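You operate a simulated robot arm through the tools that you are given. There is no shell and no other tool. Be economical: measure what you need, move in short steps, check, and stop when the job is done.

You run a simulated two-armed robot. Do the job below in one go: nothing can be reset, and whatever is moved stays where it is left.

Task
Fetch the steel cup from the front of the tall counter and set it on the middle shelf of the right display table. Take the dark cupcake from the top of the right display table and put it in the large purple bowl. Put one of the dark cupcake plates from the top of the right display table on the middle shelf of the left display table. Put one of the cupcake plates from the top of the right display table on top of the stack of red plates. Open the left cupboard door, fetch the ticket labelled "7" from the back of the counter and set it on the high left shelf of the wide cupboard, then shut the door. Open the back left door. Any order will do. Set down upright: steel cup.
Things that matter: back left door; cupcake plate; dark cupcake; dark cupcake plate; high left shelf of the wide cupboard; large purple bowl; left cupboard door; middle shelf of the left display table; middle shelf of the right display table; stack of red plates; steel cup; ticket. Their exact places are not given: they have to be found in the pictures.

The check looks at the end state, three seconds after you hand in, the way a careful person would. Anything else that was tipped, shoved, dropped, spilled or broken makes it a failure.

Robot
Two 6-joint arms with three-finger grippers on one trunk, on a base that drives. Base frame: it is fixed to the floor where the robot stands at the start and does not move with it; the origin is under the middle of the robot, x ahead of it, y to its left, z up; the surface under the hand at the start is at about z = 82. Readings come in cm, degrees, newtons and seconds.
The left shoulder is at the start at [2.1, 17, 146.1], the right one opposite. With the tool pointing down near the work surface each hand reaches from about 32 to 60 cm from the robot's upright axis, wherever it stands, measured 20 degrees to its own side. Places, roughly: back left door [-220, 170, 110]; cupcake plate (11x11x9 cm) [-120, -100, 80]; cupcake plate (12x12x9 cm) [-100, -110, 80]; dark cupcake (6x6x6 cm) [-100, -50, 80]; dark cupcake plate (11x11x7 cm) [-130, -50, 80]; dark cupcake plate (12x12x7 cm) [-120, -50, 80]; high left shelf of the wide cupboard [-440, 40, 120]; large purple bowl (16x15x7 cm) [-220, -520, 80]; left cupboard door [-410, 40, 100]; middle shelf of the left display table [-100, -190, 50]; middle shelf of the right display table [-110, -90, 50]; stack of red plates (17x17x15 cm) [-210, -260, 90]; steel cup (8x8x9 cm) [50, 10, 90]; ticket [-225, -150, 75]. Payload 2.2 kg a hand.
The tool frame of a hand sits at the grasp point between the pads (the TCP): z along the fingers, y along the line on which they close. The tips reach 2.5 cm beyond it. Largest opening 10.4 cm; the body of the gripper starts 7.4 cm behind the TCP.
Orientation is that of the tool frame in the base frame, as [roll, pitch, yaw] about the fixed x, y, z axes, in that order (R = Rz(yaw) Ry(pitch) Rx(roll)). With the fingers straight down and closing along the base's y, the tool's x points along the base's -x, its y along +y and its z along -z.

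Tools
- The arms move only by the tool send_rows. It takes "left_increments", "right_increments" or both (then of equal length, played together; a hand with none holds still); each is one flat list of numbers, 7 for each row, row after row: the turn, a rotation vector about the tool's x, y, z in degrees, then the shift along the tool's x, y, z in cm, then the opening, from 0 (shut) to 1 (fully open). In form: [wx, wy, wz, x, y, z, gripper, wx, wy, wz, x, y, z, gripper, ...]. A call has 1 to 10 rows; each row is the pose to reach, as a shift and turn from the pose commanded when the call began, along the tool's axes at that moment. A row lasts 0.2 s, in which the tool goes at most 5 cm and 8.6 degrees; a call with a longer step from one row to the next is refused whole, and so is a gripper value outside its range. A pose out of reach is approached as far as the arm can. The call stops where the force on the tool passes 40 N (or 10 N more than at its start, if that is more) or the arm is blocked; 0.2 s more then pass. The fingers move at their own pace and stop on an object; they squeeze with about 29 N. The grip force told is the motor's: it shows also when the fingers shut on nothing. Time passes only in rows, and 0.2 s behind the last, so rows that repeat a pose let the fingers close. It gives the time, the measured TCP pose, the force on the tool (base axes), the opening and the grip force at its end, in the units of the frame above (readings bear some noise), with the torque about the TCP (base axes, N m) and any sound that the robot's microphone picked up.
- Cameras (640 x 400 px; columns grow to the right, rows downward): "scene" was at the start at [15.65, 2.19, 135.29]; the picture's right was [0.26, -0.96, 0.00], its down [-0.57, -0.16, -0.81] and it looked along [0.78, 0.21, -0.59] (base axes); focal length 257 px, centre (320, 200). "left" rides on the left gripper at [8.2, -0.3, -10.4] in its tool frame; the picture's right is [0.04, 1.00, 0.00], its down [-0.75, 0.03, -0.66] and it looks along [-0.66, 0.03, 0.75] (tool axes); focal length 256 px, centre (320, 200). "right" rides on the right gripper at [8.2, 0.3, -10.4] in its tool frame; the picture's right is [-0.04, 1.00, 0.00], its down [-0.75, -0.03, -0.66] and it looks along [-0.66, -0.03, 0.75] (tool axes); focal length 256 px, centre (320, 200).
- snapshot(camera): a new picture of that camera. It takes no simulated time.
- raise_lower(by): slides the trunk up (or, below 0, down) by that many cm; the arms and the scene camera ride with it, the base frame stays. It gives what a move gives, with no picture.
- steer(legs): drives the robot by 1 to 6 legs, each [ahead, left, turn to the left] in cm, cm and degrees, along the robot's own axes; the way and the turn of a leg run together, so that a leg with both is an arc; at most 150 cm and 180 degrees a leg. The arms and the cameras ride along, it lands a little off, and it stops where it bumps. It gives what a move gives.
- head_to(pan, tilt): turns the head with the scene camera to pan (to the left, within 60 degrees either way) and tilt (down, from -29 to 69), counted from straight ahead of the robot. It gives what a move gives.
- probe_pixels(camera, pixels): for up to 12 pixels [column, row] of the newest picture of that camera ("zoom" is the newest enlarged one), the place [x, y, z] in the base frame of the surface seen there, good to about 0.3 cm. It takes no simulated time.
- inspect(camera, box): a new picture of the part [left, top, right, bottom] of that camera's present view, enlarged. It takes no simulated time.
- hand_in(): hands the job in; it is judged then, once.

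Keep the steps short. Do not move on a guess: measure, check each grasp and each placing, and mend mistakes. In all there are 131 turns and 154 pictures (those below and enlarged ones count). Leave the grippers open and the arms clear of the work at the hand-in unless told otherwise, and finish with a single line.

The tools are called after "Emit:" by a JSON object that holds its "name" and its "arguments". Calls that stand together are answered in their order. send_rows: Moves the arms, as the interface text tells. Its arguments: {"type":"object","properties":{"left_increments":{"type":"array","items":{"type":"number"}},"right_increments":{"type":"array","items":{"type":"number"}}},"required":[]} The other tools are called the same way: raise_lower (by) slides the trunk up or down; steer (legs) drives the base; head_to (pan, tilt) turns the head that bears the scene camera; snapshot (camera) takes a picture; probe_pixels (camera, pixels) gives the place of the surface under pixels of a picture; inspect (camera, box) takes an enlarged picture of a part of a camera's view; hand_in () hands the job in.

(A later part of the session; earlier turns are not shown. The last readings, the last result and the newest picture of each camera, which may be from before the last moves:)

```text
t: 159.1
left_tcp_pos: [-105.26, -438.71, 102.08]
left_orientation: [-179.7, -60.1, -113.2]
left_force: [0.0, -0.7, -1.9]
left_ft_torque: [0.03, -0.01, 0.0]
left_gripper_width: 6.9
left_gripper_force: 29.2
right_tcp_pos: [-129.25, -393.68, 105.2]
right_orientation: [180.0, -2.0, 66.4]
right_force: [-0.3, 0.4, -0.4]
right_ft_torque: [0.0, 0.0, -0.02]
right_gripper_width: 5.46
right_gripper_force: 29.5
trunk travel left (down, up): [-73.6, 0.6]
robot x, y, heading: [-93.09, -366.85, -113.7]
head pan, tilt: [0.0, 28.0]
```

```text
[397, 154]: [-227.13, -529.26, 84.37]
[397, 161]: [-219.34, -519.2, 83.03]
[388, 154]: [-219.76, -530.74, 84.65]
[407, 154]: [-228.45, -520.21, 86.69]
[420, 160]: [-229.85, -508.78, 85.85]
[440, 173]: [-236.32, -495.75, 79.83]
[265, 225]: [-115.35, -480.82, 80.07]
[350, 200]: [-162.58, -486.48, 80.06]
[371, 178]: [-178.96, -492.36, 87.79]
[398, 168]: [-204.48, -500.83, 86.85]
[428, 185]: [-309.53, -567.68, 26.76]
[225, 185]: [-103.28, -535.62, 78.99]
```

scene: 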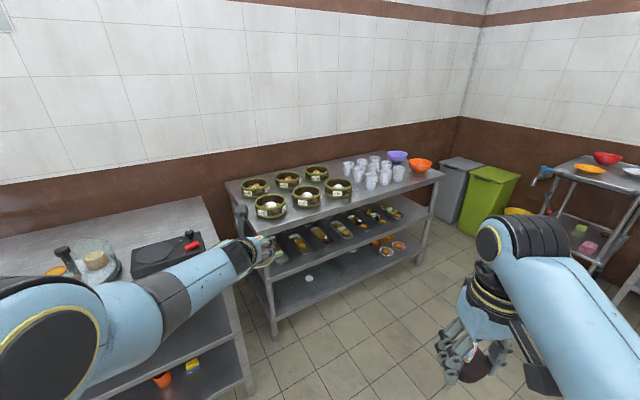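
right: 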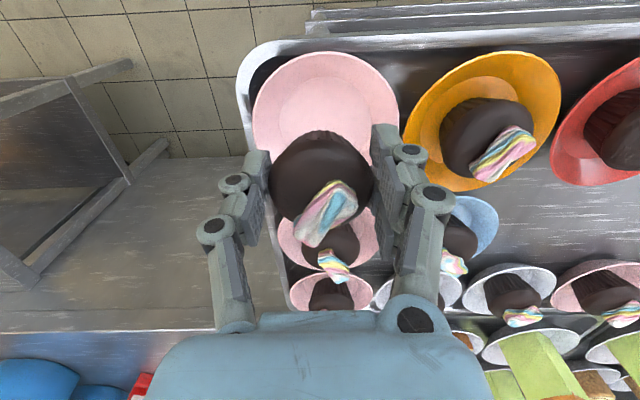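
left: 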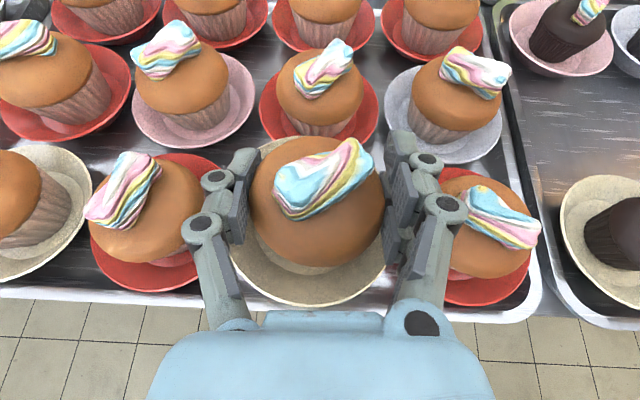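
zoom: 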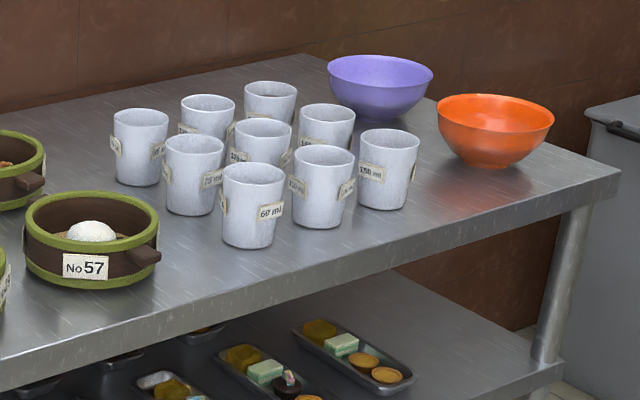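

Cups and bowls surround the purple bowl, so I'd rather free the left hand first. I'll place the plate from the aisle behind the pot table, which is about 93 cm wide. Moving around the table corner with the hands high, then turning to face the stack.

Emit:
{"name": "steer", "arguments": {"legs": [[41, 0, 0], [63, -108, 0]]}}

Emit:
{"name": "steer", "arguments": {"legs": [[0, 0, 134]]}}

Emit:
{"name": "head_to", "arguments": {"pan": 15, "tilt": 30}}

Emit:
{"name": "snapshot", "arguments": {"camera": "scene"}}

```text
t: 167.5
left_tcp_pos: [-244.34, -491.87, 102.06]
left_orientation: [-179.7, -60.2, -112.5]
left_force: [-0.6, 0.6, -1.1]
left_ft_torque: [0.01, 0.0, 0.01]
left_gripper_width: 6.86
left_gripper_force: 29.2
right_tcp_pos: [-268.82, -447.19, 105.26]
right_orientation: [-180.0, -2.0, 67.1]
right_force: [-0.3, 0.6, -0.6]
right_ft_torque: [-0.02, -0.03, 0.0]
right_gripper_width: 5.46
right_gripper_force: 28.8
trunk travel left (down, up): [-73.6, 0.6]
robot x, y, heading: [-232.47, -419.97, -112.9]
head pan, tilt: [0.0, 28.0]
```

```text
t: 173.5
left_tcp_pos: [-173.31, -378.02, 102.04]
left_orientation: [-179.6, -60.1, 22.2]
left_force: [1.3, 0.9, -0.3]
left_ft_torque: [0.01, 0.02, 0.02]
left_gripper_width: 6.86
left_gripper_force: 28.6
right_tcp_pos: [-187.92, -426.89, 105.33]
right_orientation: [-179.9, -2.1, -158.3]
right_force: [-0.6, -0.2, -0.4]
right_ft_torque: [-0.01, -0.01, -0.02]
right_gripper_width: 5.43
right_gripper_force: 28.8
trunk travel left (down, up): [-73.6, 0.6]
robot x, y, heading: [-232.65, -419.84, 21.8]
head pan, tilt: [0.0, 28.0]
```

```text
t: 174.2
left_tcp_pos: [-173.33, -378.09, 102.06]
left_orientation: [-179.6, -60.1, 22.1]
left_force: [-0.8, 0.7, -1.1]
left_ft_torque: [-0.01, 0.0, 0.0]
left_gripper_width: 6.83
left_gripper_force: 29.2
right_tcp_pos: [-187.87, -426.86, 105.26]
right_orientation: [-180.0, -2.0, -158.3]
right_force: [0.1, -0.2, -0.8]
right_ft_torque: [0.02, 0.02, 0.0]
right_gripper_width: 5.47
right_gripper_force: 29.2
trunk travel left (down, up): [-73.6, 0.6]
robot x, y, heading: [-232.13, -419.86, 21.8]
head pan, tilt: [15.0, 30.0]
```

```text
78 pictures are left
```

scene: 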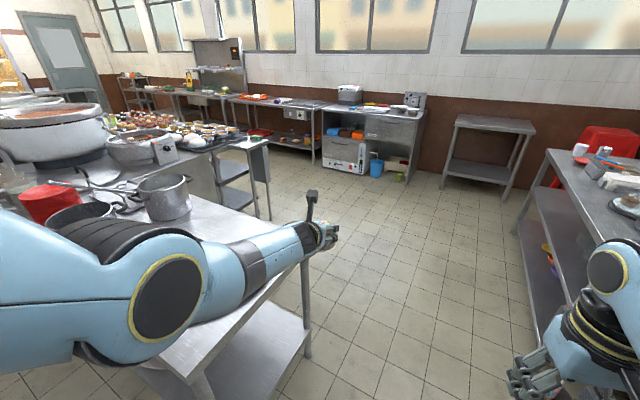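

Emit:
{"name": "head_to", "arguments": {"pan": 52, "tilt": 30}}

Emit:
{"name": "snapshot", "arguments": {"camera": "scene"}}

```text
t: 175.3
left_tcp_pos: [-173.26, -377.98, 102.09]
left_orientation: [-179.6, -60.0, 22.0]
left_force: [-0.2, -0.1, -1.5]
left_ft_torque: [0.0, 0.02, 0.01]
left_gripper_width: 6.85
left_gripper_force: 28.5
right_tcp_pos: [-187.96, -426.81, 105.21]
right_orientation: [180.0, -1.9, -158.3]
right_force: [-0.7, 0.6, 0.5]
right_ft_torque: [0.03, -0.01, -0.05]
right_gripper_width: 5.46
right_gripper_force: 28.6
trunk travel left (down, up): [-73.6, 0.6]
robot x, y, heading: [-232.84, -420.23, 21.8]
head pan, tilt: [52.0, 30.0]
```

```text
77 pictures are left
```

scene: 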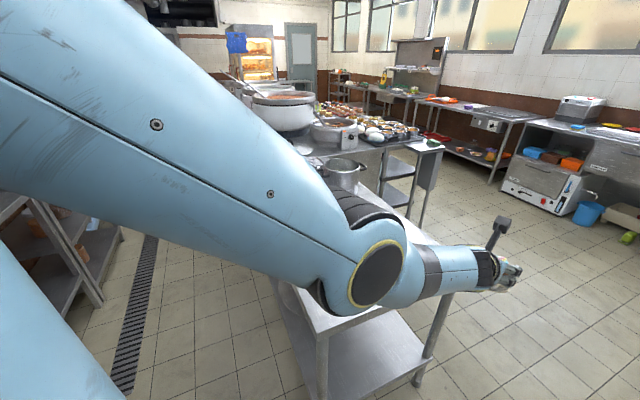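

Emit:
{"name": "probe_pixels", "arguments": {"camera": "scene", "pixels": [[100, 305], [115, 235], [100, 225], [130, 340], [190, 250], [300, 320], [322, 390], [285, 310], [225, 300], [340, 162]]}}

```text
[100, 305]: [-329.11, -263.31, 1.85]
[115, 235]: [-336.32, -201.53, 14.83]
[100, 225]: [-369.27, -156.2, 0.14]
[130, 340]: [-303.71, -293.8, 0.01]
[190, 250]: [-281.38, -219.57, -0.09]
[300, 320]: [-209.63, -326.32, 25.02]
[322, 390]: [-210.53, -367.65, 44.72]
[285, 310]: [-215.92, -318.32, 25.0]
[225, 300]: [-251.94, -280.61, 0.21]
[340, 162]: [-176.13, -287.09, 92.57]
```

The aisle is clear: table back edge at x≈-213, racks at x≈-329. I'll enter sideways and stop 15 cm short of the stack.

Emit:
{"name": "steer", "arguments": {"legs": [[-29.6, 33.5, 0], [22.6, 87.9, 0]]}}

Emit:
{"name": "head_to", "arguments": {"pan": 20, "tilt": 40}}

Emit:
{"name": "snapshot", "arguments": {"camera": "scene"}}

Emit:
{"name": "snapshot", "arguments": {"camera": "left"}}

```text
t: 182.4
left_tcp_pos: [-222.53, -268.17, 102.11]
left_orientation: [-179.7, -60.1, 20.6]
left_force: [-0.1, 0.4, -0.7]
left_ft_torque: [0.0, -0.03, -0.03]
left_gripper_width: 6.84
left_gripper_force: 29.0
right_tcp_pos: [-238.44, -316.5, 105.36]
right_orientation: [-179.8, -1.9, -159.9]
right_force: [-0.1, 0.5, 0.4]
right_ft_torque: [0.0, 0.03, -0.03]
right_gripper_width: 5.44
right_gripper_force: 28.9
trunk travel left (down, up): [-73.6, 0.6]
robot x, y, heading: [-282.57, -308.29, 20.0]
head pan, tilt: [52.0, 30.0]
```

```text
t: 183.3
left_tcp_pos: [-222.27, -268.14, 102.19]
left_orientation: [-179.7, -60.1, 20.6]
left_force: [-0.2, 0.9, -1.1]
left_ft_torque: [0.04, 0.02, 0.01]
left_gripper_width: 6.8
left_gripper_force: 29.4
right_tcp_pos: [-238.26, -316.64, 105.2]
right_orientation: [-180.0, -1.9, -159.9]
right_force: [-0.8, -0.4, -0.7]
right_ft_torque: [0.02, 0.0, 0.02]
right_gripper_width: 5.43
right_gripper_force: 28.8
trunk travel left (down, up): [-73.6, 0.6]
robot x, y, heading: [-282.96, -308.42, 20.0]
head pan, tilt: [20.0, 40.0]
```

```text
76 pictures are left
```

scene: 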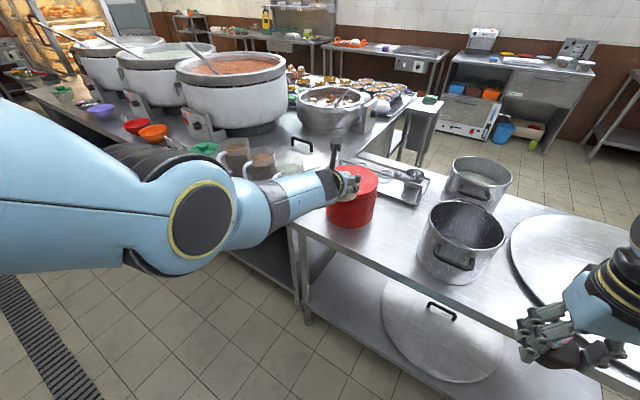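

```text
75 pictures are left
```

left: 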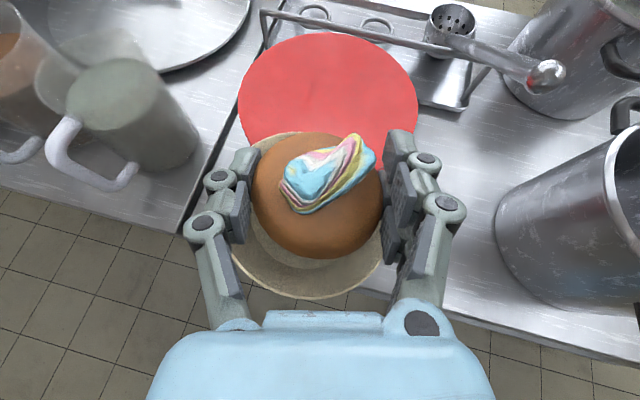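

The stack is right ahead. I'll measure its rim, and the held plate's front and sides for level.

Emit:
{"name": "probe_pixels", "arguments": {"camera": "left", "pixels": [[240, 100], [416, 105], [328, 35], [270, 55], [390, 55], [320, 90], [545, 75], [320, 296], [237, 260], [262, 148], [370, 265], [500, 200]]}}

```text
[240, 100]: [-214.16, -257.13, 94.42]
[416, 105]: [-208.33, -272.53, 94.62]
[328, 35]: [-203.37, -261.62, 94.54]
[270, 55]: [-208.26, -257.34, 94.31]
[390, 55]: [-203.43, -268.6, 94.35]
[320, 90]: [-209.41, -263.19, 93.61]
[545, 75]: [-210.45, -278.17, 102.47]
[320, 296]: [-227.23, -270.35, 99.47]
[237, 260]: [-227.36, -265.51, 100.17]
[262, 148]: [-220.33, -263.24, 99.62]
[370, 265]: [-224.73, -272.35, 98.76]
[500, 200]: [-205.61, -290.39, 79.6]
```

Emit:
{"name": "inspect", "arguments": {"camera": "left", "box": [200, 100, 440, 310]}}

Emit:
{"name": "probe_pixels", "arguments": {"camera": "zoom", "pixels": [[92, 395], [100, 420], [150, 460], [250, 505], [330, 518], [400, 505], [450, 475], [480, 440], [150, 130], [165, 105]]}}

```text
1.90 times, centred on (320, 205) of left
```

zoom: 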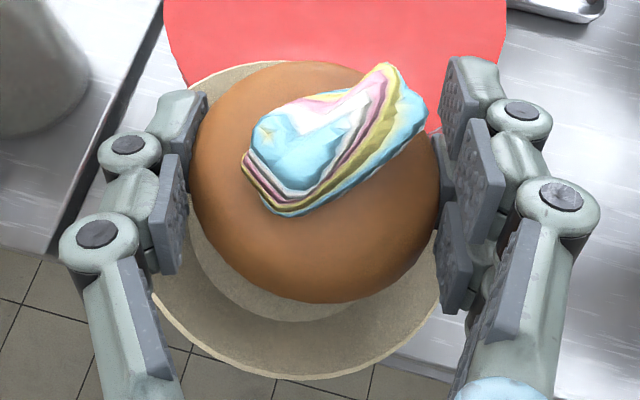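

```text
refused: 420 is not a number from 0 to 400
```

Emit:
{"name": "probe_pixels", "arguments": {"camera": "zoom", "pixels": [[160, 302], [195, 340], [240, 366], [290, 376], [340, 371], [390, 350], [430, 315], [196, 84], [225, 68], [250, 62]]}}

```text
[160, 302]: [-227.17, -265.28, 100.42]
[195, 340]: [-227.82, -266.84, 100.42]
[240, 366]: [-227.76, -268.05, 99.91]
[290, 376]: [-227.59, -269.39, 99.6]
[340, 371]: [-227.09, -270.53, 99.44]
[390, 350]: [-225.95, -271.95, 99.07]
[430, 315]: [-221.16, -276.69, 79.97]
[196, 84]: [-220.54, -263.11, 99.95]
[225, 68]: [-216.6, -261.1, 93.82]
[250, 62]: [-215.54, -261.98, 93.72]
```

The plate has rolled in the grip: its right side is about 11° low and the far side about 3° low. I'll rotate the hand to level it, then drive over the stack.

Emit:
{"name": "send_rows", "arguments": {"left_increments": [-2.75, 1.7, -4.75, 0, 0, 0, 0, -5.5, 3.4, -9.5, 0, 0, 0, 0]}}

Emit:
{"name": "steer", "arguments": {"legs": [[11.4, -0.8, 0]]}}

Emit:
{"name": "snapshot", "arguments": {"camera": "left"}}

Emit:
{"name": "inspect", "arguments": {"camera": "left", "box": [160, 60, 480, 310]}}

```text
t: 183.9
left_tcp_pos: [-222.47, -268.17, 102.06]
left_orientation: [161.6, -61.2, 36.5]
left_force: [0.0, 0.1, -0.7]
left_ft_torque: [0.03, 0.01, -0.02]
left_gripper_width: 6.79
left_gripper_force: 28.8
right_tcp_pos: [-238.33, -316.66, 105.14]
right_orientation: [-180.0, -2.0, -159.9]
right_force: [-1.4, 0.4, -0.4]
right_ft_torque: [0.02, 0.0, -0.02]
right_gripper_width: 5.45
right_gripper_force: 28.5
trunk travel left (down, up): [-73.6, 0.6]
robot x, y, heading: [-282.63, -308.99, 20.2]
head pan, tilt: [20.0, 40.0]
```

```text
t: 185.2
left_tcp_pos: [-211.39, -265.37, 102.13]
left_orientation: [161.6, -61.1, 36.4]
left_force: [1.2, -0.3, -1.1]
left_ft_torque: [-0.01, -0.03, 0.0]
left_gripper_width: 6.78
left_gripper_force: 29.7
right_tcp_pos: [-227.49, -313.58, 105.26]
right_orientation: [-180.0, -2.1, -160.0]
right_force: [0.3, -0.4, -1.4]
right_ft_torque: [0.03, 0.03, -0.03]
right_gripper_width: 5.44
right_gripper_force: 29.1
trunk travel left (down, up): [-73.6, 0.6]
robot x, y, heading: [-272.12, -305.14, 19.9]
head pan, tilt: [20.0, 40.0]
```

```text
73 pictures are left
```

left: 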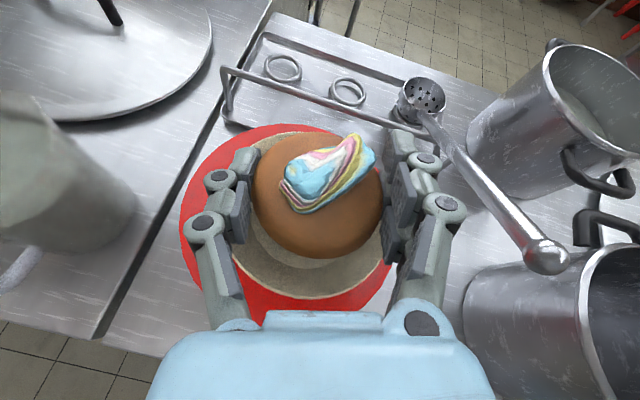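

```text
1.60 times, centred on (320, 185) of left
```

zoom: 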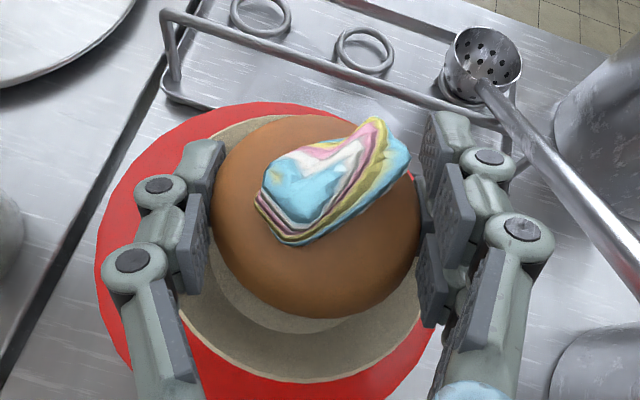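

Emit:
{"name": "probe_pixels", "arguments": {"camera": "zoom", "pixels": [[190, 332], [230, 362], [280, 380], [330, 378], [380, 360], [412, 330], [240, 122], [222, 135], [105, 230], [300, 395], [540, 140], [600, 215]]}}

```text
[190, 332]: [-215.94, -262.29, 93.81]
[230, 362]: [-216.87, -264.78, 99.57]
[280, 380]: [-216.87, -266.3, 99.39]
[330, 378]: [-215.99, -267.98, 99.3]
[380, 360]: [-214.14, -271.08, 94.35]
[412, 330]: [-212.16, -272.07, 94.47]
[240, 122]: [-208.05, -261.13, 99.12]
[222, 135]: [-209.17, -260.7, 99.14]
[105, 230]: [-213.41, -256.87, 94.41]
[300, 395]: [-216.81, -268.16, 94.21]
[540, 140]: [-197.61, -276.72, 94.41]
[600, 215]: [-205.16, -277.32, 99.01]
```

The plate is level now, about 1.2 cm off the stack centre. I'll nudge left 0.9, then lower to contact.

Emit:
{"name": "steer", "arguments": {"legs": [[0.3, 0.9, 0]]}}

Emit:
{"name": "raise_lower", "arguments": {"by": -1.8}}

Emit:
{"name": "raise_lower", "arguments": {"by": -0.4}}

Emit:
{"name": "raise_lower", "arguments": {"by": -0.3}}

Emit:
{"name": "snapshot", "arguments": {"camera": "left"}}

```text
t: 185.9
left_tcp_pos: [-211.49, -264.51, 102.18]
left_orientation: [161.7, -61.1, 36.3]
left_force: [-0.5, -0.8, -0.6]
left_ft_torque: [0.01, 0.03, 0.01]
left_gripper_width: 6.79
left_gripper_force: 28.7
right_tcp_pos: [-227.48, -312.76, 105.26]
right_orientation: [180.0, -2.0, -160.1]
right_force: [0.4, 0.5, -0.1]
right_ft_torque: [0.03, 0.0, 0.02]
right_gripper_width: 5.48
right_gripper_force: 29.4
trunk travel left (down, up): [-73.6, 0.6]
robot x, y, heading: [-271.9, -304.45, 19.7]
head pan, tilt: [20.0, 40.0]
```

```text
t: 186.5
left_tcp_pos: [-211.54, -264.59, 100.17]
left_orientation: [161.6, -61.1, 36.5]
left_force: [0.6, -0.1, -1.1]
left_ft_torque: [0.0, -0.03, -0.02]
left_gripper_width: 6.75
left_gripper_force: 28.8
right_tcp_pos: [-227.48, -312.74, 103.48]
right_orientation: [-179.9, -2.0, -160.0]
right_force: [0.7, 0.2, 0.1]
right_ft_torque: [-0.01, 0.03, 0.01]
right_gripper_width: 5.46
right_gripper_force: 29.1
trunk travel left (down, up): [-71.8, 2.4]
robot x, y, heading: [-272.03, -304.77, 19.9]
head pan, tilt: [20.0, 40.0]
```

```text
t: 187.1
left_tcp_pos: [-211.42, -264.44, 100.04]
left_orientation: [161.4, -61.3, 36.6]
left_force: [1.8, 0.3, 8.5]
left_ft_torque: [-0.23, -0.24, 0.02]
left_gripper_width: 6.77
left_gripper_force: 28.7
right_tcp_pos: [-227.51, -312.77, 103.16]
right_orientation: [-179.9, -2.0, -160.0]
right_force: [0.4, 0.0, -0.4]
right_ft_torque: [0.01, 0.04, 0.01]
right_gripper_width: 5.45
right_gripper_force: 29.2
trunk travel left (down, up): [-71.4, 2.8]
robot x, y, heading: [-271.99, -304.14, 19.9]
head pan, tilt: [20.0, 40.0]
```

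```text
t: 187.6
left_tcp_pos: [-211.41, -264.52, 99.96]
left_orientation: [161.4, -61.6, 36.7]
left_force: [0.6, 2.5, 23.7]
left_ft_torque: [-0.38, -0.47, 0.03]
left_gripper_width: 6.82
left_gripper_force: 29.2
right_tcp_pos: [-227.69, -312.81, 102.87]
right_orientation: [-180.0, -1.9, -160.1]
right_force: [-0.1, -0.2, -1.1]
right_ft_torque: [0.0, -0.05, 0.0]
right_gripper_width: 5.46
right_gripper_force: 29.2
trunk travel left (down, up): [-71.1, 3.1]
robot x, y, heading: [-271.94, -304.51, 20.2]
head pan, tilt: [20.0, 40.0]
```

```text
71 pictures are left
```

left: 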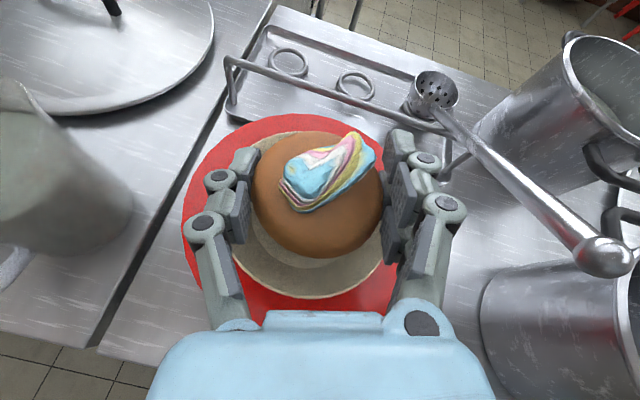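

Contact (24 N). Opening and easing up, then look.

Emit:
{"name": "send_rows", "arguments": {"left_increments": [0, 0, 0, 0, 0, 0, 0.72, 0, 0, 0, 0, 0, 0, 0.8, 0, 0, 0, 0, 0, 0, 0.8]}}

Emit:
{"name": "raise_lower", "arguments": {"by": 2.8}}

Emit:
{"name": "snapshot", "arguments": {"camera": "left"}}

```text
t: 188.4
left_tcp_pos: [-211.56, -264.56, 99.36]
left_orientation: [161.7, -61.0, 36.3]
left_force: [0.2, 0.0, 1.7]
left_ft_torque: [-0.03, -0.03, -0.06]
left_gripper_width: 8.51
left_gripper_force: 0.0
right_tcp_pos: [-227.66, -312.75, 102.87]
right_orientation: [180.0, -2.0, -160.0]
right_force: [0.5, -0.3, -0.3]
right_ft_torque: [-0.03, -0.03, -0.02]
right_gripper_width: 5.44
right_gripper_force: 29.0
trunk travel left (down, up): [-71.1, 3.1]
robot x, y, heading: [-272.16, -304.73, 20.1]
head pan, tilt: [20.0, 40.0]
```

```text
t: 189.1
left_tcp_pos: [-211.49, -264.43, 102.33]
left_orientation: [161.6, -61.1, 36.5]
left_force: [-0.5, -0.4, 0.4]
left_ft_torque: [0.01, -0.01, -0.01]
left_gripper_width: 8.33
left_gripper_force: 0.0
right_tcp_pos: [-227.56, -312.63, 105.47]
right_orientation: [-179.9, -2.1, -160.0]
right_force: [0.5, 0.5, -1.2]
right_ft_torque: [0.02, -0.01, -0.04]
right_gripper_width: 5.44
right_gripper_force: 29.3
trunk travel left (down, up): [-73.9, 0.3]
robot x, y, heading: [-272.1, -304.45, 19.9]
head pan, tilt: [20.0, 40.0]
```

```text
70 pictures are left
```

left: 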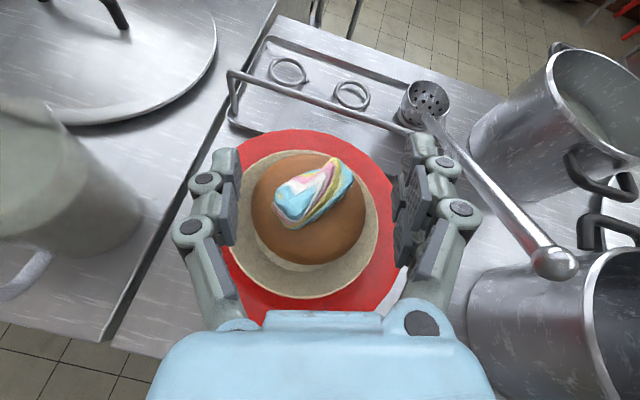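

The plate rests flat and centred on the stack. I'll open a bit more and back straight away.

Emit:
{"name": "send_rows", "arguments": {"left_increments": [0, 0, 0, 0, 0, 0, 0.95, 0, 0, 0, 0, 0, 0, 0.95]}}

Emit:
{"name": "steer", "arguments": {"legs": [[-14, 0, 0]]}}

Emit:
{"name": "snapshot", "arguments": {"camera": "left"}}

Emit:
{"name": "head_to", "arguments": {"pan": 58, "tilt": 32}}

Emit:
{"name": "snapshot", "arguments": {"camera": "scene"}}

```text
t: 189.7
left_tcp_pos: [-211.5, -264.43, 102.33]
left_orientation: [161.7, -61.0, 36.3]
left_force: [0.4, -0.9, 1.0]
left_ft_torque: [0.0, -0.01, -0.06]
left_gripper_width: 9.89
left_gripper_force: 0.0
right_tcp_pos: [-227.48, -312.72, 105.59]
right_orientation: [-180.0, -2.0, -160.0]
right_force: [-0.1, -0.6, -0.2]
right_ft_torque: [-0.03, 0.04, 0.05]
right_gripper_width: 5.46
right_gripper_force: 28.5
trunk travel left (down, up): [-73.9, 0.3]
robot x, y, heading: [-271.91, -304.26, 20.0]
head pan, tilt: [20.0, 40.0]
```

```text
t: 191.0
left_tcp_pos: [-224.62, -269.26, 102.3]
left_orientation: [161.6, -61.2, 36.6]
left_force: [-0.6, -0.3, -0.6]
left_ft_torque: [0.02, 0.01, -0.01]
left_gripper_width: 9.88
left_gripper_force: 0.1
right_tcp_pos: [-240.6, -317.45, 105.64]
right_orientation: [-179.9, -2.0, -160.0]
right_force: [-0.1, -0.2, 0.1]
right_ft_torque: [-0.03, -0.02, 0.04]
right_gripper_width: 5.44
right_gripper_force: 29.0
trunk travel left (down, up): [-73.9, 0.3]
robot x, y, heading: [-285.07, -308.93, 20.1]
head pan, tilt: [20.0, 40.0]
```

```text
69 pictures are left
```

left: 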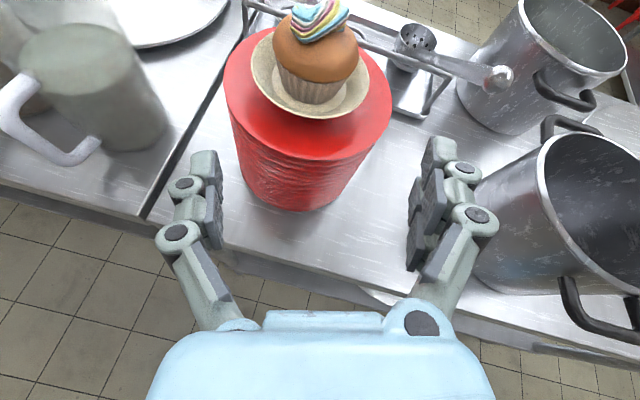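

```text
t: 192.1
left_tcp_pos: [-224.69, -269.18, 102.33]
left_orientation: [161.6, -61.1, 36.6]
left_force: [-0.2, -1.1, -0.1]
left_ft_torque: [-0.05, 0.02, -0.01]
left_gripper_width: 9.9
left_gripper_force: 0.0
right_tcp_pos: [-240.58, -317.5, 105.46]
right_orientation: [-179.9, -1.9, -160.0]
right_force: [-0.1, 0.6, -0.3]
right_ft_torque: [-0.02, 0.02, 0.0]
right_gripper_width: 5.41
right_gripper_force: 29.4
trunk travel left (down, up): [-73.9, 0.3]
robot x, y, heading: [-284.89, -309.08, 20.1]
head pan, tilt: [58.0, 32.0]
```

```text
68 pictures are left
```

scene: 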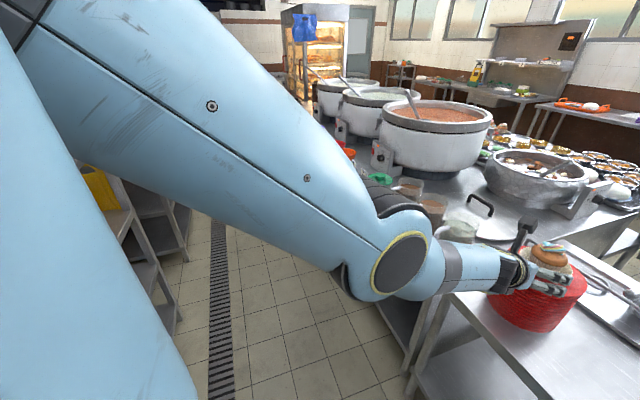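

The cupcake plate sits nicely on the stack. Now the bowl: pull the left hand back and up a little, leave the aisle, turn to face the unit, and look.

Emit:
{"name": "send_rows", "arguments": {"left_increments": [0, 0, 0, 1, 0, -4, 1, 0, 0, 0, 2, 0, -8, 1, 0, 0, 0, 3, 0, -12, 1]}}

Emit:
{"name": "steer", "arguments": {"legs": [[-21.9, -88.9, 0], [0, 0, -95], [42, 27.3, 0]]}}

Emit:
{"name": "head_to", "arguments": {"pan": -8, "tilt": 42}}

Emit:
{"name": "snapshot", "arguments": {"camera": "scene"}}

```text
t: 192.9
left_tcp_pos: [-233.19, -271.33, 110.38]
left_orientation: [161.5, -61.0, 38.5]
left_force: [-0.8, -0.7, 0.8]
left_ft_torque: [0.01, 0.02, 0.01]
left_gripper_width: 10.43
left_gripper_force: 0.1
left hand out of reach, approached as far as the arm can: row 1, 2, 3
right_tcp_pos: [-240.58, -317.4, 105.68]
right_orientation: [-179.9, -2.0, -160.1]
right_force: [0.8, 0.6, 0.1]
right_ft_torque: [0.01, 0.01, -0.01]
right_gripper_width: 5.43
right_gripper_force: 28.8
trunk travel left (down, up): [-73.9, 0.3]
robot x, y, heading: [-284.97, -309.27, 19.9]
head pan, tilt: [58.0, 32.0]
```

```text
t: 204.1
left_tcp_pos: [-204.12, -487.53, 110.26]
left_orientation: [161.5, -61.0, -56.1]
left_force: [0.8, 0.6, 0.5]
left_ft_torque: [-0.02, 0.03, -0.01]
left_gripper_width: 10.39
left_gripper_force: 0.1
right_tcp_pos: [-249.57, -476.55, 105.67]
right_orientation: [-179.9, -2.0, 105.5]
right_force: [0.6, -0.1, 0.1]
right_ft_torque: [-0.01, 0.03, 0.02]
right_gripper_width: 5.43
right_gripper_force: 29.1
trunk travel left (down, up): [-73.9, 0.3]
robot x, y, heading: [-238.12, -432.89, -74.6]
head pan, tilt: [58.0, 32.0]
```

```text
t: 205.5
left_tcp_pos: [-204.22, -487.65, 110.15]
left_orientation: [161.6, -61.0, -56.0]
left_force: [-0.2, 1.0, 0.2]
left_ft_torque: [0.0, 0.01, 0.0]
left_gripper_width: 10.35
left_gripper_force: 0.0
right_tcp_pos: [-249.46, -476.52, 105.54]
right_orientation: [-179.9, -1.9, 105.4]
right_force: [0.4, -0.2, 0.0]
right_ft_torque: [-0.01, -0.02, 0.01]
right_gripper_width: 5.41
right_gripper_force: 29.3
trunk travel left (down, up): [-73.9, 0.3]
robot x, y, heading: [-237.73, -432.75, -74.4]
head pan, tilt: [-8.0, 42.0]
```

```text
67 pictures are left
```

scene: 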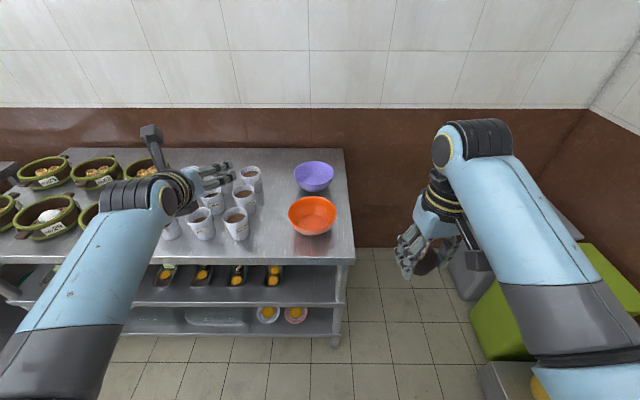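

Emit:
{"name": "probe_pixels", "arguments": {"camera": "scene", "pixels": [[295, 172], [333, 172], [314, 163], [314, 175], [313, 188], [311, 198], [311, 233], [340, 257], [351, 230], [346, 160], [289, 215], [336, 215]]}}

```text
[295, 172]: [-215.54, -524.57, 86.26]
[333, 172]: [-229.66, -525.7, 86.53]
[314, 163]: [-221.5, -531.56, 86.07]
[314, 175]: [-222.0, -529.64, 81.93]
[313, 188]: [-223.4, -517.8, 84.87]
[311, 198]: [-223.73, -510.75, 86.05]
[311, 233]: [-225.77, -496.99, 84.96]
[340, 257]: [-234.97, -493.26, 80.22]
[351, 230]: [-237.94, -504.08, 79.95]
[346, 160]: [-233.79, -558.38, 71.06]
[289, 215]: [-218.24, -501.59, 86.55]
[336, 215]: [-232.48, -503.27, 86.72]
```

The bowl is centred at about (-222.6, -524.8), rim z≈86.5. I'll extend the right hand with a 25° forward tilt, drive ahead 30.7 / left 4, and look.

Emit:
{"name": "send_rows", "arguments": {"right_increments": [0, -5, 0, -4, 1.5, 0, 0, 0, -10, 0, -8, 3, 0, 0, 0, -15, 0, -12, 4.5, 0, 0, 0, -20, 0, -16, 6, 0, 0, 0, -25, 0, -20, 7.5, 0, 0, 0, -25, 0, -23, 9, 0, 0]}}

Emit:
{"name": "steer", "arguments": {"legs": [[30, 4, 0]]}}

Emit:
{"name": "snapshot", "arguments": {"camera": "right"}}

Emit:
{"name": "snapshot", "arguments": {"camera": "scene"}}

```text
t: 206.9
left_tcp_pos: [-204.13, -487.82, 110.09]
left_orientation: [161.6, -61.0, -56.1]
left_force: [-0.2, -0.5, -1.3]
left_ft_torque: [0.01, -0.01, -0.02]
left_gripper_width: 10.39
left_gripper_force: 0.1
right_tcp_pos: [-234.4, -496.54, 104.75]
right_orientation: [-179.9, 22.9, 105.5]
right_force: [-0.7, -0.2, -1.2]
right_ft_torque: [0.01, 0.0, 0.0]
right_gripper_width: 5.42
right_gripper_force: 29.1
trunk travel left (down, up): [-73.9, 0.3]
robot x, y, heading: [-238.0, -432.7, -74.8]
head pan, tilt: [-8.0, 42.0]
```

```text
t: 209.0
left_tcp_pos: [-191.85, -515.36, 110.19]
left_orientation: [161.6, -61.0, -55.5]
left_force: [0.3, 0.1, 0.1]
left_ft_torque: [0.0, -0.03, -0.03]
left_gripper_width: 10.4
left_gripper_force: 0.1
right_tcp_pos: [-221.87, -524.32, 104.91]
right_orientation: [-180.0, 22.9, 105.9]
right_force: [-0.1, -0.6, -0.3]
right_ft_torque: [-0.02, -0.01, 0.01]
right_gripper_width: 5.43
right_gripper_force: 28.7
trunk travel left (down, up): [-73.9, 0.3]
robot x, y, heading: [-226.19, -460.81, -74.1]
head pan, tilt: [-8.0, 42.0]
```

```text
66 pictures are left
```

right: 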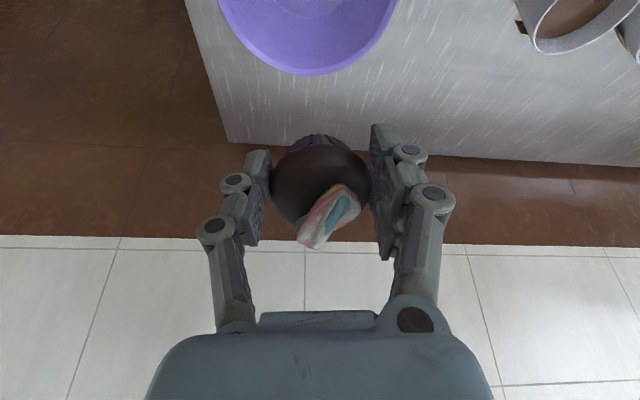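

```text
65 pictures are left
```

scene: 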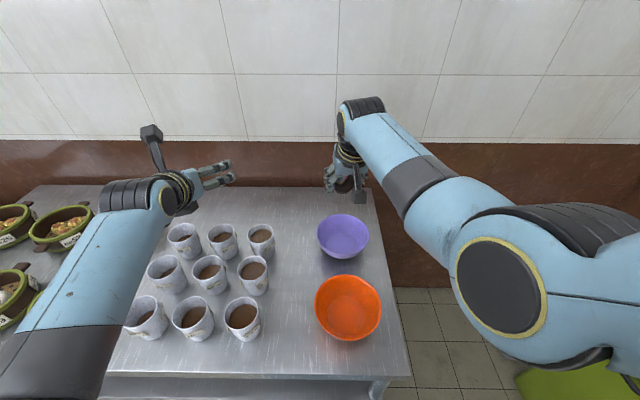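

The hand is over the bowl, whose rim is z≈86.5. I'll lower the arm 8 cm and the trunk 6, then check.

Emit:
{"name": "send_rows", "arguments": {"right_increments": [0, 0, 0, 1.55, 0, 3.7, 0, 0, 0, 0, 3.1, 0, 7.4, 0]}}

Emit:
{"name": "raise_lower", "arguments": {"by": -5}}

Emit:
{"name": "snapshot", "arguments": {"camera": "right"}}

Emit:
{"name": "inspect", "arguments": {"camera": "scene", "box": [260, 100, 420, 260]}}

```text
t: 209.6
left_tcp_pos: [-191.64, -515.32, 110.18]
left_orientation: [161.7, -61.0, -55.5]
left_force: [0.6, 0.2, 0.1]
left_ft_torque: [0.03, -0.02, 0.0]
left_gripper_width: 10.39
left_gripper_force: 0.1
right_tcp_pos: [-221.83, -524.38, 96.8]
right_orientation: [-179.9, 22.8, 105.9]
right_force: [-0.7, -0.1, -1.3]
right_ft_torque: [0.02, 0.04, 0.03]
right_gripper_width: 5.4
right_gripper_force: 29.3
trunk travel left (down, up): [-73.9, 0.3]
robot x, y, heading: [-225.98, -460.51, -74.2]
head pan, tilt: [-8.0, 42.0]
```

```text
t: 210.5
left_tcp_pos: [-191.68, -515.31, 105.35]
left_orientation: [161.6, -61.0, -55.6]
left_force: [-0.4, 0.4, 1.2]
left_ft_torque: [0.0, 0.01, 0.01]
left_gripper_width: 10.41
left_gripper_force: 0.1
right_tcp_pos: [-222.04, -524.34, 91.98]
right_orientation: [-179.8, 23.0, 105.8]
right_force: [-0.4, -0.2, 0.2]
right_ft_torque: [0.03, 0.01, 0.03]
right_gripper_width: 5.45
right_gripper_force: 29.1
trunk travel left (down, up): [-68.9, 5.3]
robot x, y, heading: [-225.79, -460.67, -73.9]
head pan, tilt: [-8.0, 42.0]
```

```text
64 pictures are left
```

right: 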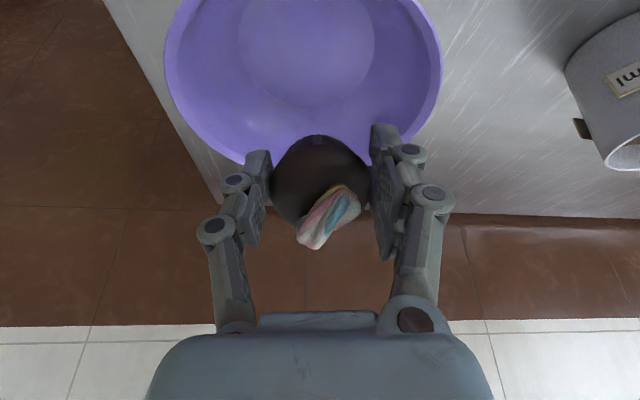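

```text
2.50 times, centred on (340, 180) of scene
```

zoom: 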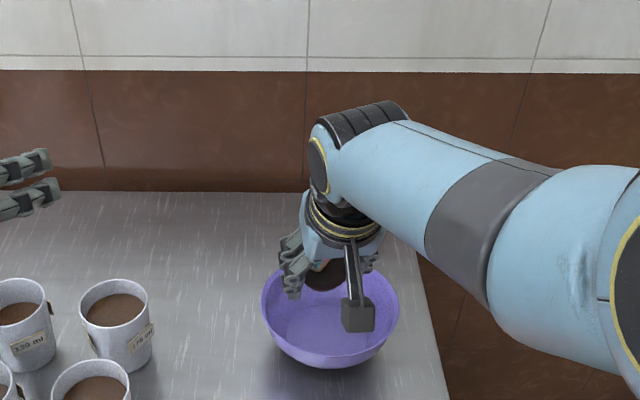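

Emit:
{"name": "probe_pixels", "arguments": {"camera": "right", "pixels": [[305, 50], [165, 70], [441, 70], [250, 145], [230, 150], [420, 130], [305, 110]]}}

```text
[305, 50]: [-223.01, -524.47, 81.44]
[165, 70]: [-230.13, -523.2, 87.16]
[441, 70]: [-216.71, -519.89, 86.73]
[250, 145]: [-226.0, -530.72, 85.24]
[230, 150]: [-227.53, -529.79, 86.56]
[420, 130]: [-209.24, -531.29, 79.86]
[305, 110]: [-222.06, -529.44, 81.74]
```

Bowl centre confirmed at (-223,-524.4), with the TCP over it. Lowering 5.5 and releasing.

Emit:
{"name": "raise_lower", "arguments": {"by": -5.5}}

Emit:
{"name": "send_rows", "arguments": {"right_increments": [0, 0, 0, 0, 0, 0, 0.6, 0, 0, 0, 0, 0, 0, 0.7, 0, 0, 0, 0, 0, 0, 0.7]}}

Emit:
{"name": "raise_lower", "arguments": {"by": 10.5}}

Emit:
{"name": "snapshot", "arguments": {"camera": "right"}}

```text
t: 211.4
left_tcp_pos: [-191.73, -515.24, 99.87]
left_orientation: [161.5, -61.0, -55.6]
left_force: [-0.9, -0.3, -0.5]
left_ft_torque: [-0.01, -0.01, 0.01]
left_gripper_width: 10.41
left_gripper_force: 0.1
right_tcp_pos: [-222.0, -524.38, 86.55]
right_orientation: [-179.8, 23.0, 105.9]
right_force: [0.1, -0.4, -0.6]
right_ft_torque: [0.02, 0.01, 0.02]
right_gripper_width: 5.43
right_gripper_force: 28.9
trunk travel left (down, up): [-63.4, 10.8]
robot x, y, heading: [-225.85, -460.68, -74.3]
head pan, tilt: [-8.0, 42.0]
```

```text
t: 212.2
left_tcp_pos: [-191.8, -515.25, 99.79]
left_orientation: [161.6, -61.1, -55.5]
left_force: [0.6, -0.2, 0.3]
left_ft_torque: [0.02, 0.02, -0.01]
left_gripper_width: 10.42
left_gripper_force: 0.1
right_tcp_pos: [-221.92, -524.36, 86.49]
right_orientation: [-179.9, 23.0, 105.9]
right_force: [-0.4, -1.0, 0.3]
right_ft_torque: [-0.04, -0.02, -0.03]
right_gripper_width: 7.28
right_gripper_force: 0.0
trunk travel left (down, up): [-63.4, 10.8]
robot x, y, heading: [-225.7, -460.37, -74.3]
head pan, tilt: [-8.0, 42.0]
```

```text
t: 213.6
left_tcp_pos: [-191.75, -515.31, 110.14]
left_orientation: [161.5, -61.0, -55.4]
left_force: [0.0, -1.3, -0.9]
left_ft_torque: [0.01, -0.02, 0.0]
left_gripper_width: 10.4
left_gripper_force: 0.1
right_tcp_pos: [-221.88, -524.28, 97.04]
right_orientation: [-179.9, 22.9, 105.9]
right_force: [-0.3, -0.9, -0.2]
right_ft_torque: [-0.01, -0.05, 0.0]
right_gripper_width: 7.28
right_gripper_force: 0.0
trunk travel left (down, up): [-73.9, 0.3]
robot x, y, heading: [-225.91, -460.64, -74.3]
head pan, tilt: [-8.0, 42.0]
```

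```text
62 pictures are left
```

right: 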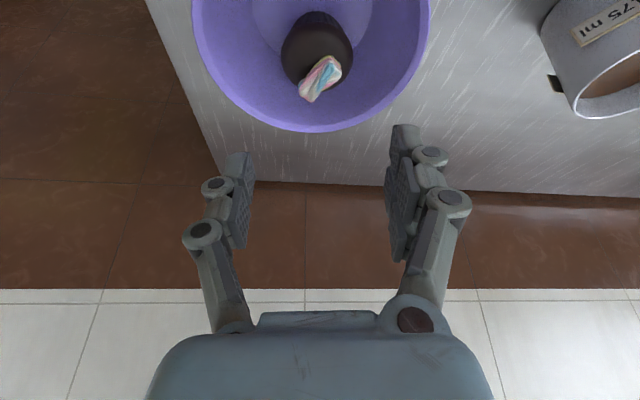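

The cupcake is in the bowl. I'll raise and retract the right hand, back away, and turn to drive up the aisle toward the ticket.

Emit:
{"name": "send_rows", "arguments": {"right_increments": [0, 0, 0, -1.5, 0, -3.7, 0.7, 0, 0, 0, -3.1, 0, -7.4, 0.7, 0, 8, 0, 1.5, 0, -9.4, 0.7, 0, 16, 0, 6.1, 0, -11.3, 0.7, 0, 25, 0, 10.7, 0, -13.2, 0.7, 0, 25, 0, 15, 0, -15, 0.7]}}

Emit:
{"name": "steer", "arguments": {"legs": [[-28, 0, 0], [0, 0, 164], [34, 42, 0], [140, 0, 0]]}}

Emit:
{"name": "head_to", "arguments": {"pan": -45, "tilt": 25}}

Emit:
{"name": "snapshot", "arguments": {"camera": "scene"}}

Emit:
{"name": "head_to", "arguments": {"pan": 20, "tilt": 20}}

Emit:
{"name": "snapshot", "arguments": {"camera": "scene"}}

```text
refused: row 3 steps farther than a row can; nothing moved
```

```text
t: 231.8
left_tcp_pos: [-302.13, -197.0, 110.28]
left_orientation: [161.6, -61.0, 111.2]
left_force: [-0.5, 0.9, -0.1]
left_ft_torque: [-0.02, -0.01, 0.01]
left_gripper_width: 10.38
left_gripper_force: 0.1
right_tcp_pos: [-270.5, -195.04, 96.93]
right_orientation: [-179.9, 23.0, -87.3]
right_force: [-0.4, 0.0, 0.1]
right_ft_torque: [0.01, 0.0, -0.01]
right_gripper_width: 7.29
right_gripper_force: 0.1
trunk travel left (down, up): [-73.9, 0.3]
robot x, y, heading: [-281.29, -257.95, 92.8]
head pan, tilt: [-8.0, 42.0]
```

```text
t: 232.8
left_tcp_pos: [-302.12, -196.93, 110.24]
left_orientation: [161.6, -61.0, 111.3]
left_force: [-0.5, -0.3, -0.1]
left_ft_torque: [-0.03, 0.03, -0.02]
left_gripper_width: 10.4
left_gripper_force: 0.0
right_tcp_pos: [-270.5, -195.02, 96.96]
right_orientation: [-180.0, 23.1, -87.3]
right_force: [0.6, -0.5, 0.2]
right_ft_torque: [-0.01, -0.01, 0.03]
right_gripper_width: 7.28
right_gripper_force: 0.0
trunk travel left (down, up): [-73.9, 0.3]
robot x, y, heading: [-281.2, -258.06, 92.9]
head pan, tilt: [-45.0, 25.0]
```

```text
61 pictures are left
```

scene: 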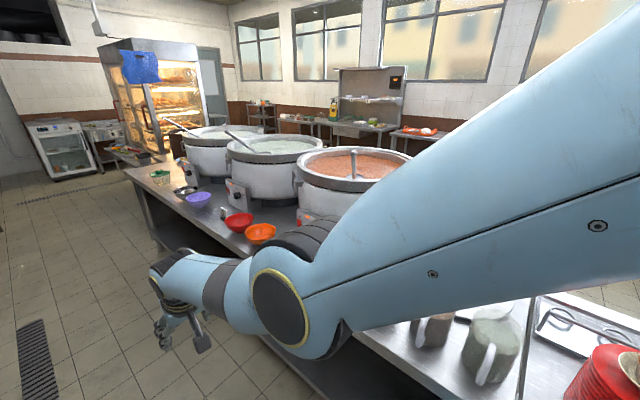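

```text
t: 234.2
left_tcp_pos: [-302.05, -196.88, 110.26]
left_orientation: [161.6, -61.1, 111.3]
left_force: [-0.1, 0.2, 0.2]
left_ft_torque: [0.03, -0.02, -0.02]
left_gripper_width: 10.37
left_gripper_force: 0.0
right_tcp_pos: [-270.6, -194.99, 96.85]
right_orientation: [-179.9, 23.0, -87.3]
right_force: [0.3, -0.8, 0.2]
right_ft_torque: [0.01, -0.01, 0.0]
right_gripper_width: 7.27
right_gripper_force: 0.0
trunk travel left (down, up): [-73.9, 0.3]
robot x, y, heading: [-281.26, -257.47, 92.8]
head pan, tilt: [20.0, 20.0]
```

```text
60 pictures are left
```

scene: 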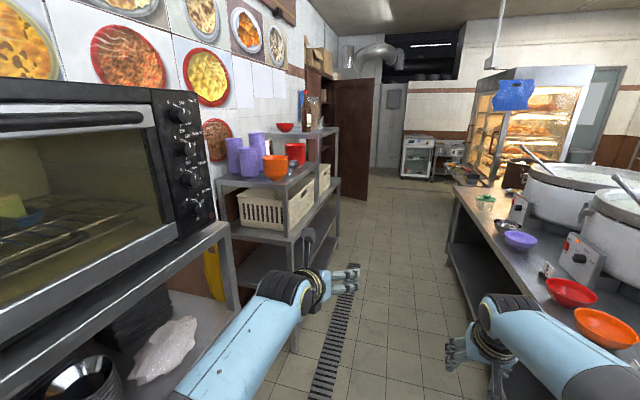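

I'm in the aisle. I'll look for the ticket along the counter's back edge, around (545,270), and at the wooden cupboard ahead.

Emit:
{"name": "inspect", "arguments": {"camera": "scene", "box": [440, 170, 640, 310]}}

Emit:
{"name": "inspect", "arguments": {"camera": "scene", "box": [280, 30, 440, 210]}}

```text
2.86 times, centred on (540, 240) of scene
```

zoom: 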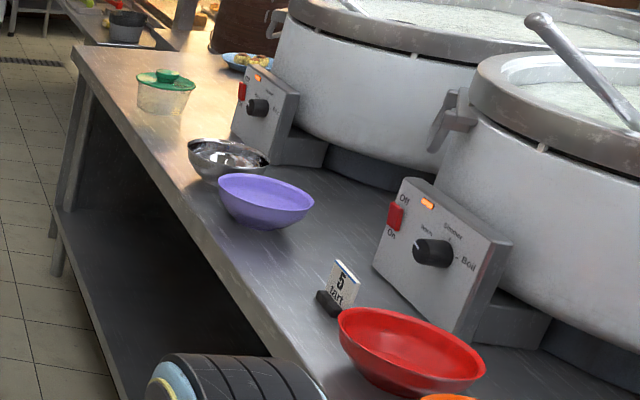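

```text
2.22 times, centred on (360, 120) of scene
```

zoom: 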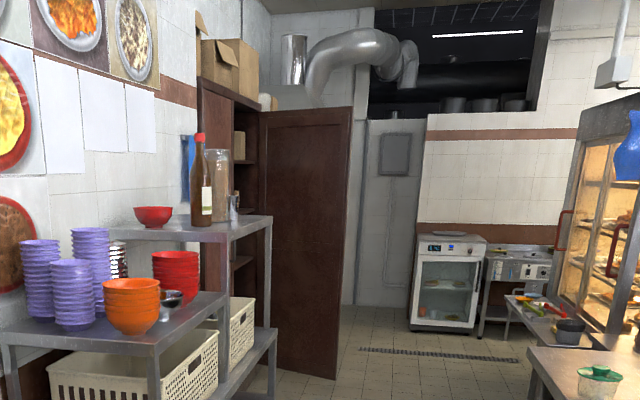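

There's a small standing ticket, "5 tart", at about (547,270). The "7" should be a similar one nearby. I'll measure it and look along the counter from higher up, moving the right hand back.

Emit:
{"name": "probe_pixels", "arguments": {"camera": "scene", "pixels": [[547, 270], [575, 290], [520, 238], [505, 230], [485, 200], [330, 140], [320, 100], [370, 190], [340, 110], [470, 200], [318, 190]]}}

Emit:
{"name": "send_rows", "arguments": {"right_increments": [0, 0, 0, -1.5, 0, -3.7, 0.7, 0, 0, 0, -3.1, 0, -7.4, 0.7, 0, 8, 0, -0.6, 0, -8.7, 0.7, 0, 16, 0, 2, 0, -10, 0.7, 0, 24, 0, 5, 0, -11.2, 0.7, 0, 25, 0, 9, 0, -12.5, 0.7, 0, 25, 0, 13, 0, -14, 0.7]}}

Emit:
{"name": "steer", "arguments": {"legs": [[50, 5, 0]]}}

Emit:
{"name": "head_to", "arguments": {"pan": -58, "tilt": 35}}

Emit:
{"name": "snapshot", "arguments": {"camera": "scene"}}

```text
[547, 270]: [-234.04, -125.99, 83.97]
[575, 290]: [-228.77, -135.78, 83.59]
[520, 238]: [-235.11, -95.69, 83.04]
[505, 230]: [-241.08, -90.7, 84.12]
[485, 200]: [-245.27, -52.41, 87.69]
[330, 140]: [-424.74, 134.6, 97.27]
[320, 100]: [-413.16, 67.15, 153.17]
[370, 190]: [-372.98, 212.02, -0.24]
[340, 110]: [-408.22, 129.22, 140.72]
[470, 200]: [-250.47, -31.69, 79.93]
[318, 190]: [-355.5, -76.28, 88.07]
```

```text
t: 236.0
left_tcp_pos: [-302.07, -196.93, 110.28]
left_orientation: [161.7, -61.0, 111.3]
left_force: [0.3, 0.2, 0.5]
left_ft_torque: [0.0, -0.02, -0.02]
left_gripper_width: 10.39
left_gripper_force: 0.1
right_tcp_pos: [-263.97, -211.2, 104.64]
right_orientation: [-174.5, -1.0, -89.0]
right_force: [-0.7, 0.5, -0.2]
right_ft_torque: [0.02, 0.04, 0.02]
right_gripper_width: 7.28
right_gripper_force: 0.1
trunk travel left (down, up): [-73.9, 0.3]
robot x, y, heading: [-281.39, -258.12, 92.5]
head pan, tilt: [20.0, 20.0]
stopped in row 7 (right hand): the arm was blocked; the commanded pose is now the measured one
```

```text
t: 238.9
left_tcp_pos: [-309.27, -147.22, 110.33]
left_orientation: [161.6, -61.0, 111.2]
left_force: [0.1, 0.2, 0.1]
left_ft_torque: [0.03, -0.05, -0.02]
left_gripper_width: 10.41
left_gripper_force: 0.1
right_tcp_pos: [-271.31, -161.37, 104.63]
right_orientation: [-174.6, -1.2, -89.0]
right_force: [0.1, 0.3, -0.2]
right_ft_torque: [-0.02, 0.03, 0.02]
right_gripper_width: 7.24
right_gripper_force: 0.1
trunk travel left (down, up): [-73.9, 0.3]
robot x, y, heading: [-288.29, -207.95, 92.7]
head pan, tilt: [20.0, 20.0]
```

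```text
t: 240.4
left_tcp_pos: [-309.23, -147.24, 110.08]
left_orientation: [161.6, -61.0, 111.2]
left_force: [0.2, -0.3, -0.4]
left_ft_torque: [-0.01, 0.0, 0.01]
left_gripper_width: 10.4
left_gripper_force: 0.2
right_tcp_pos: [-271.38, -161.53, 104.72]
right_orientation: [-174.6, -1.1, -89.2]
right_force: [-0.1, -0.3, 1.0]
right_ft_torque: [-0.05, -0.02, 0.0]
right_gripper_width: 7.28
right_gripper_force: 0.1
trunk travel left (down, up): [-73.9, 0.3]
robot x, y, heading: [-288.47, -207.68, 92.5]
head pan, tilt: [-58.0, 35.0]
```

```text
57 pictures are left
```

scene: 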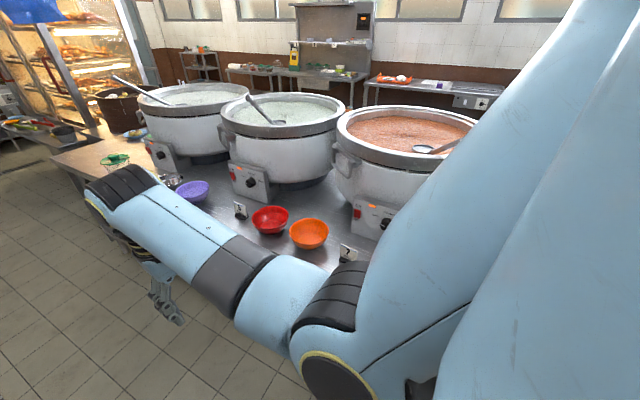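

Ticket "7" is visible at (348,252), right of the orange bowl. Zooming and measuring.

Emit:
{"name": "inspect", "arguments": {"camera": "scene", "box": [280, 200, 392, 270]}}

Emit:
{"name": "probe_pixels", "arguments": {"camera": "scene", "pixels": [[348, 247], [350, 253], [344, 258], [344, 251], [354, 255], [308, 220], [328, 262], [330, 235], [374, 210], [375, 225]]}}

```text
5.71 times, centred on (336, 235) of scene
```

zoom: 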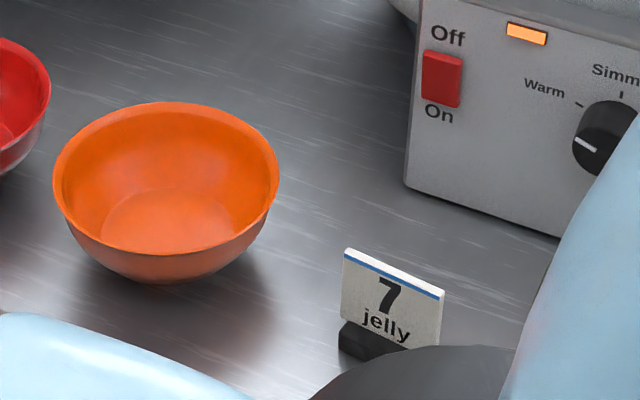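

```text
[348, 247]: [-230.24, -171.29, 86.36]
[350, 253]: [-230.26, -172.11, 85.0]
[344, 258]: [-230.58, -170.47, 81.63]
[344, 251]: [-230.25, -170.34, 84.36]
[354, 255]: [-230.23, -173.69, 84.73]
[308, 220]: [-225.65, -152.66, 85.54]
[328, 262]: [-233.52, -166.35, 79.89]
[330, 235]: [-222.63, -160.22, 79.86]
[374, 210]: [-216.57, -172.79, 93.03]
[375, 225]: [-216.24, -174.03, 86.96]
```

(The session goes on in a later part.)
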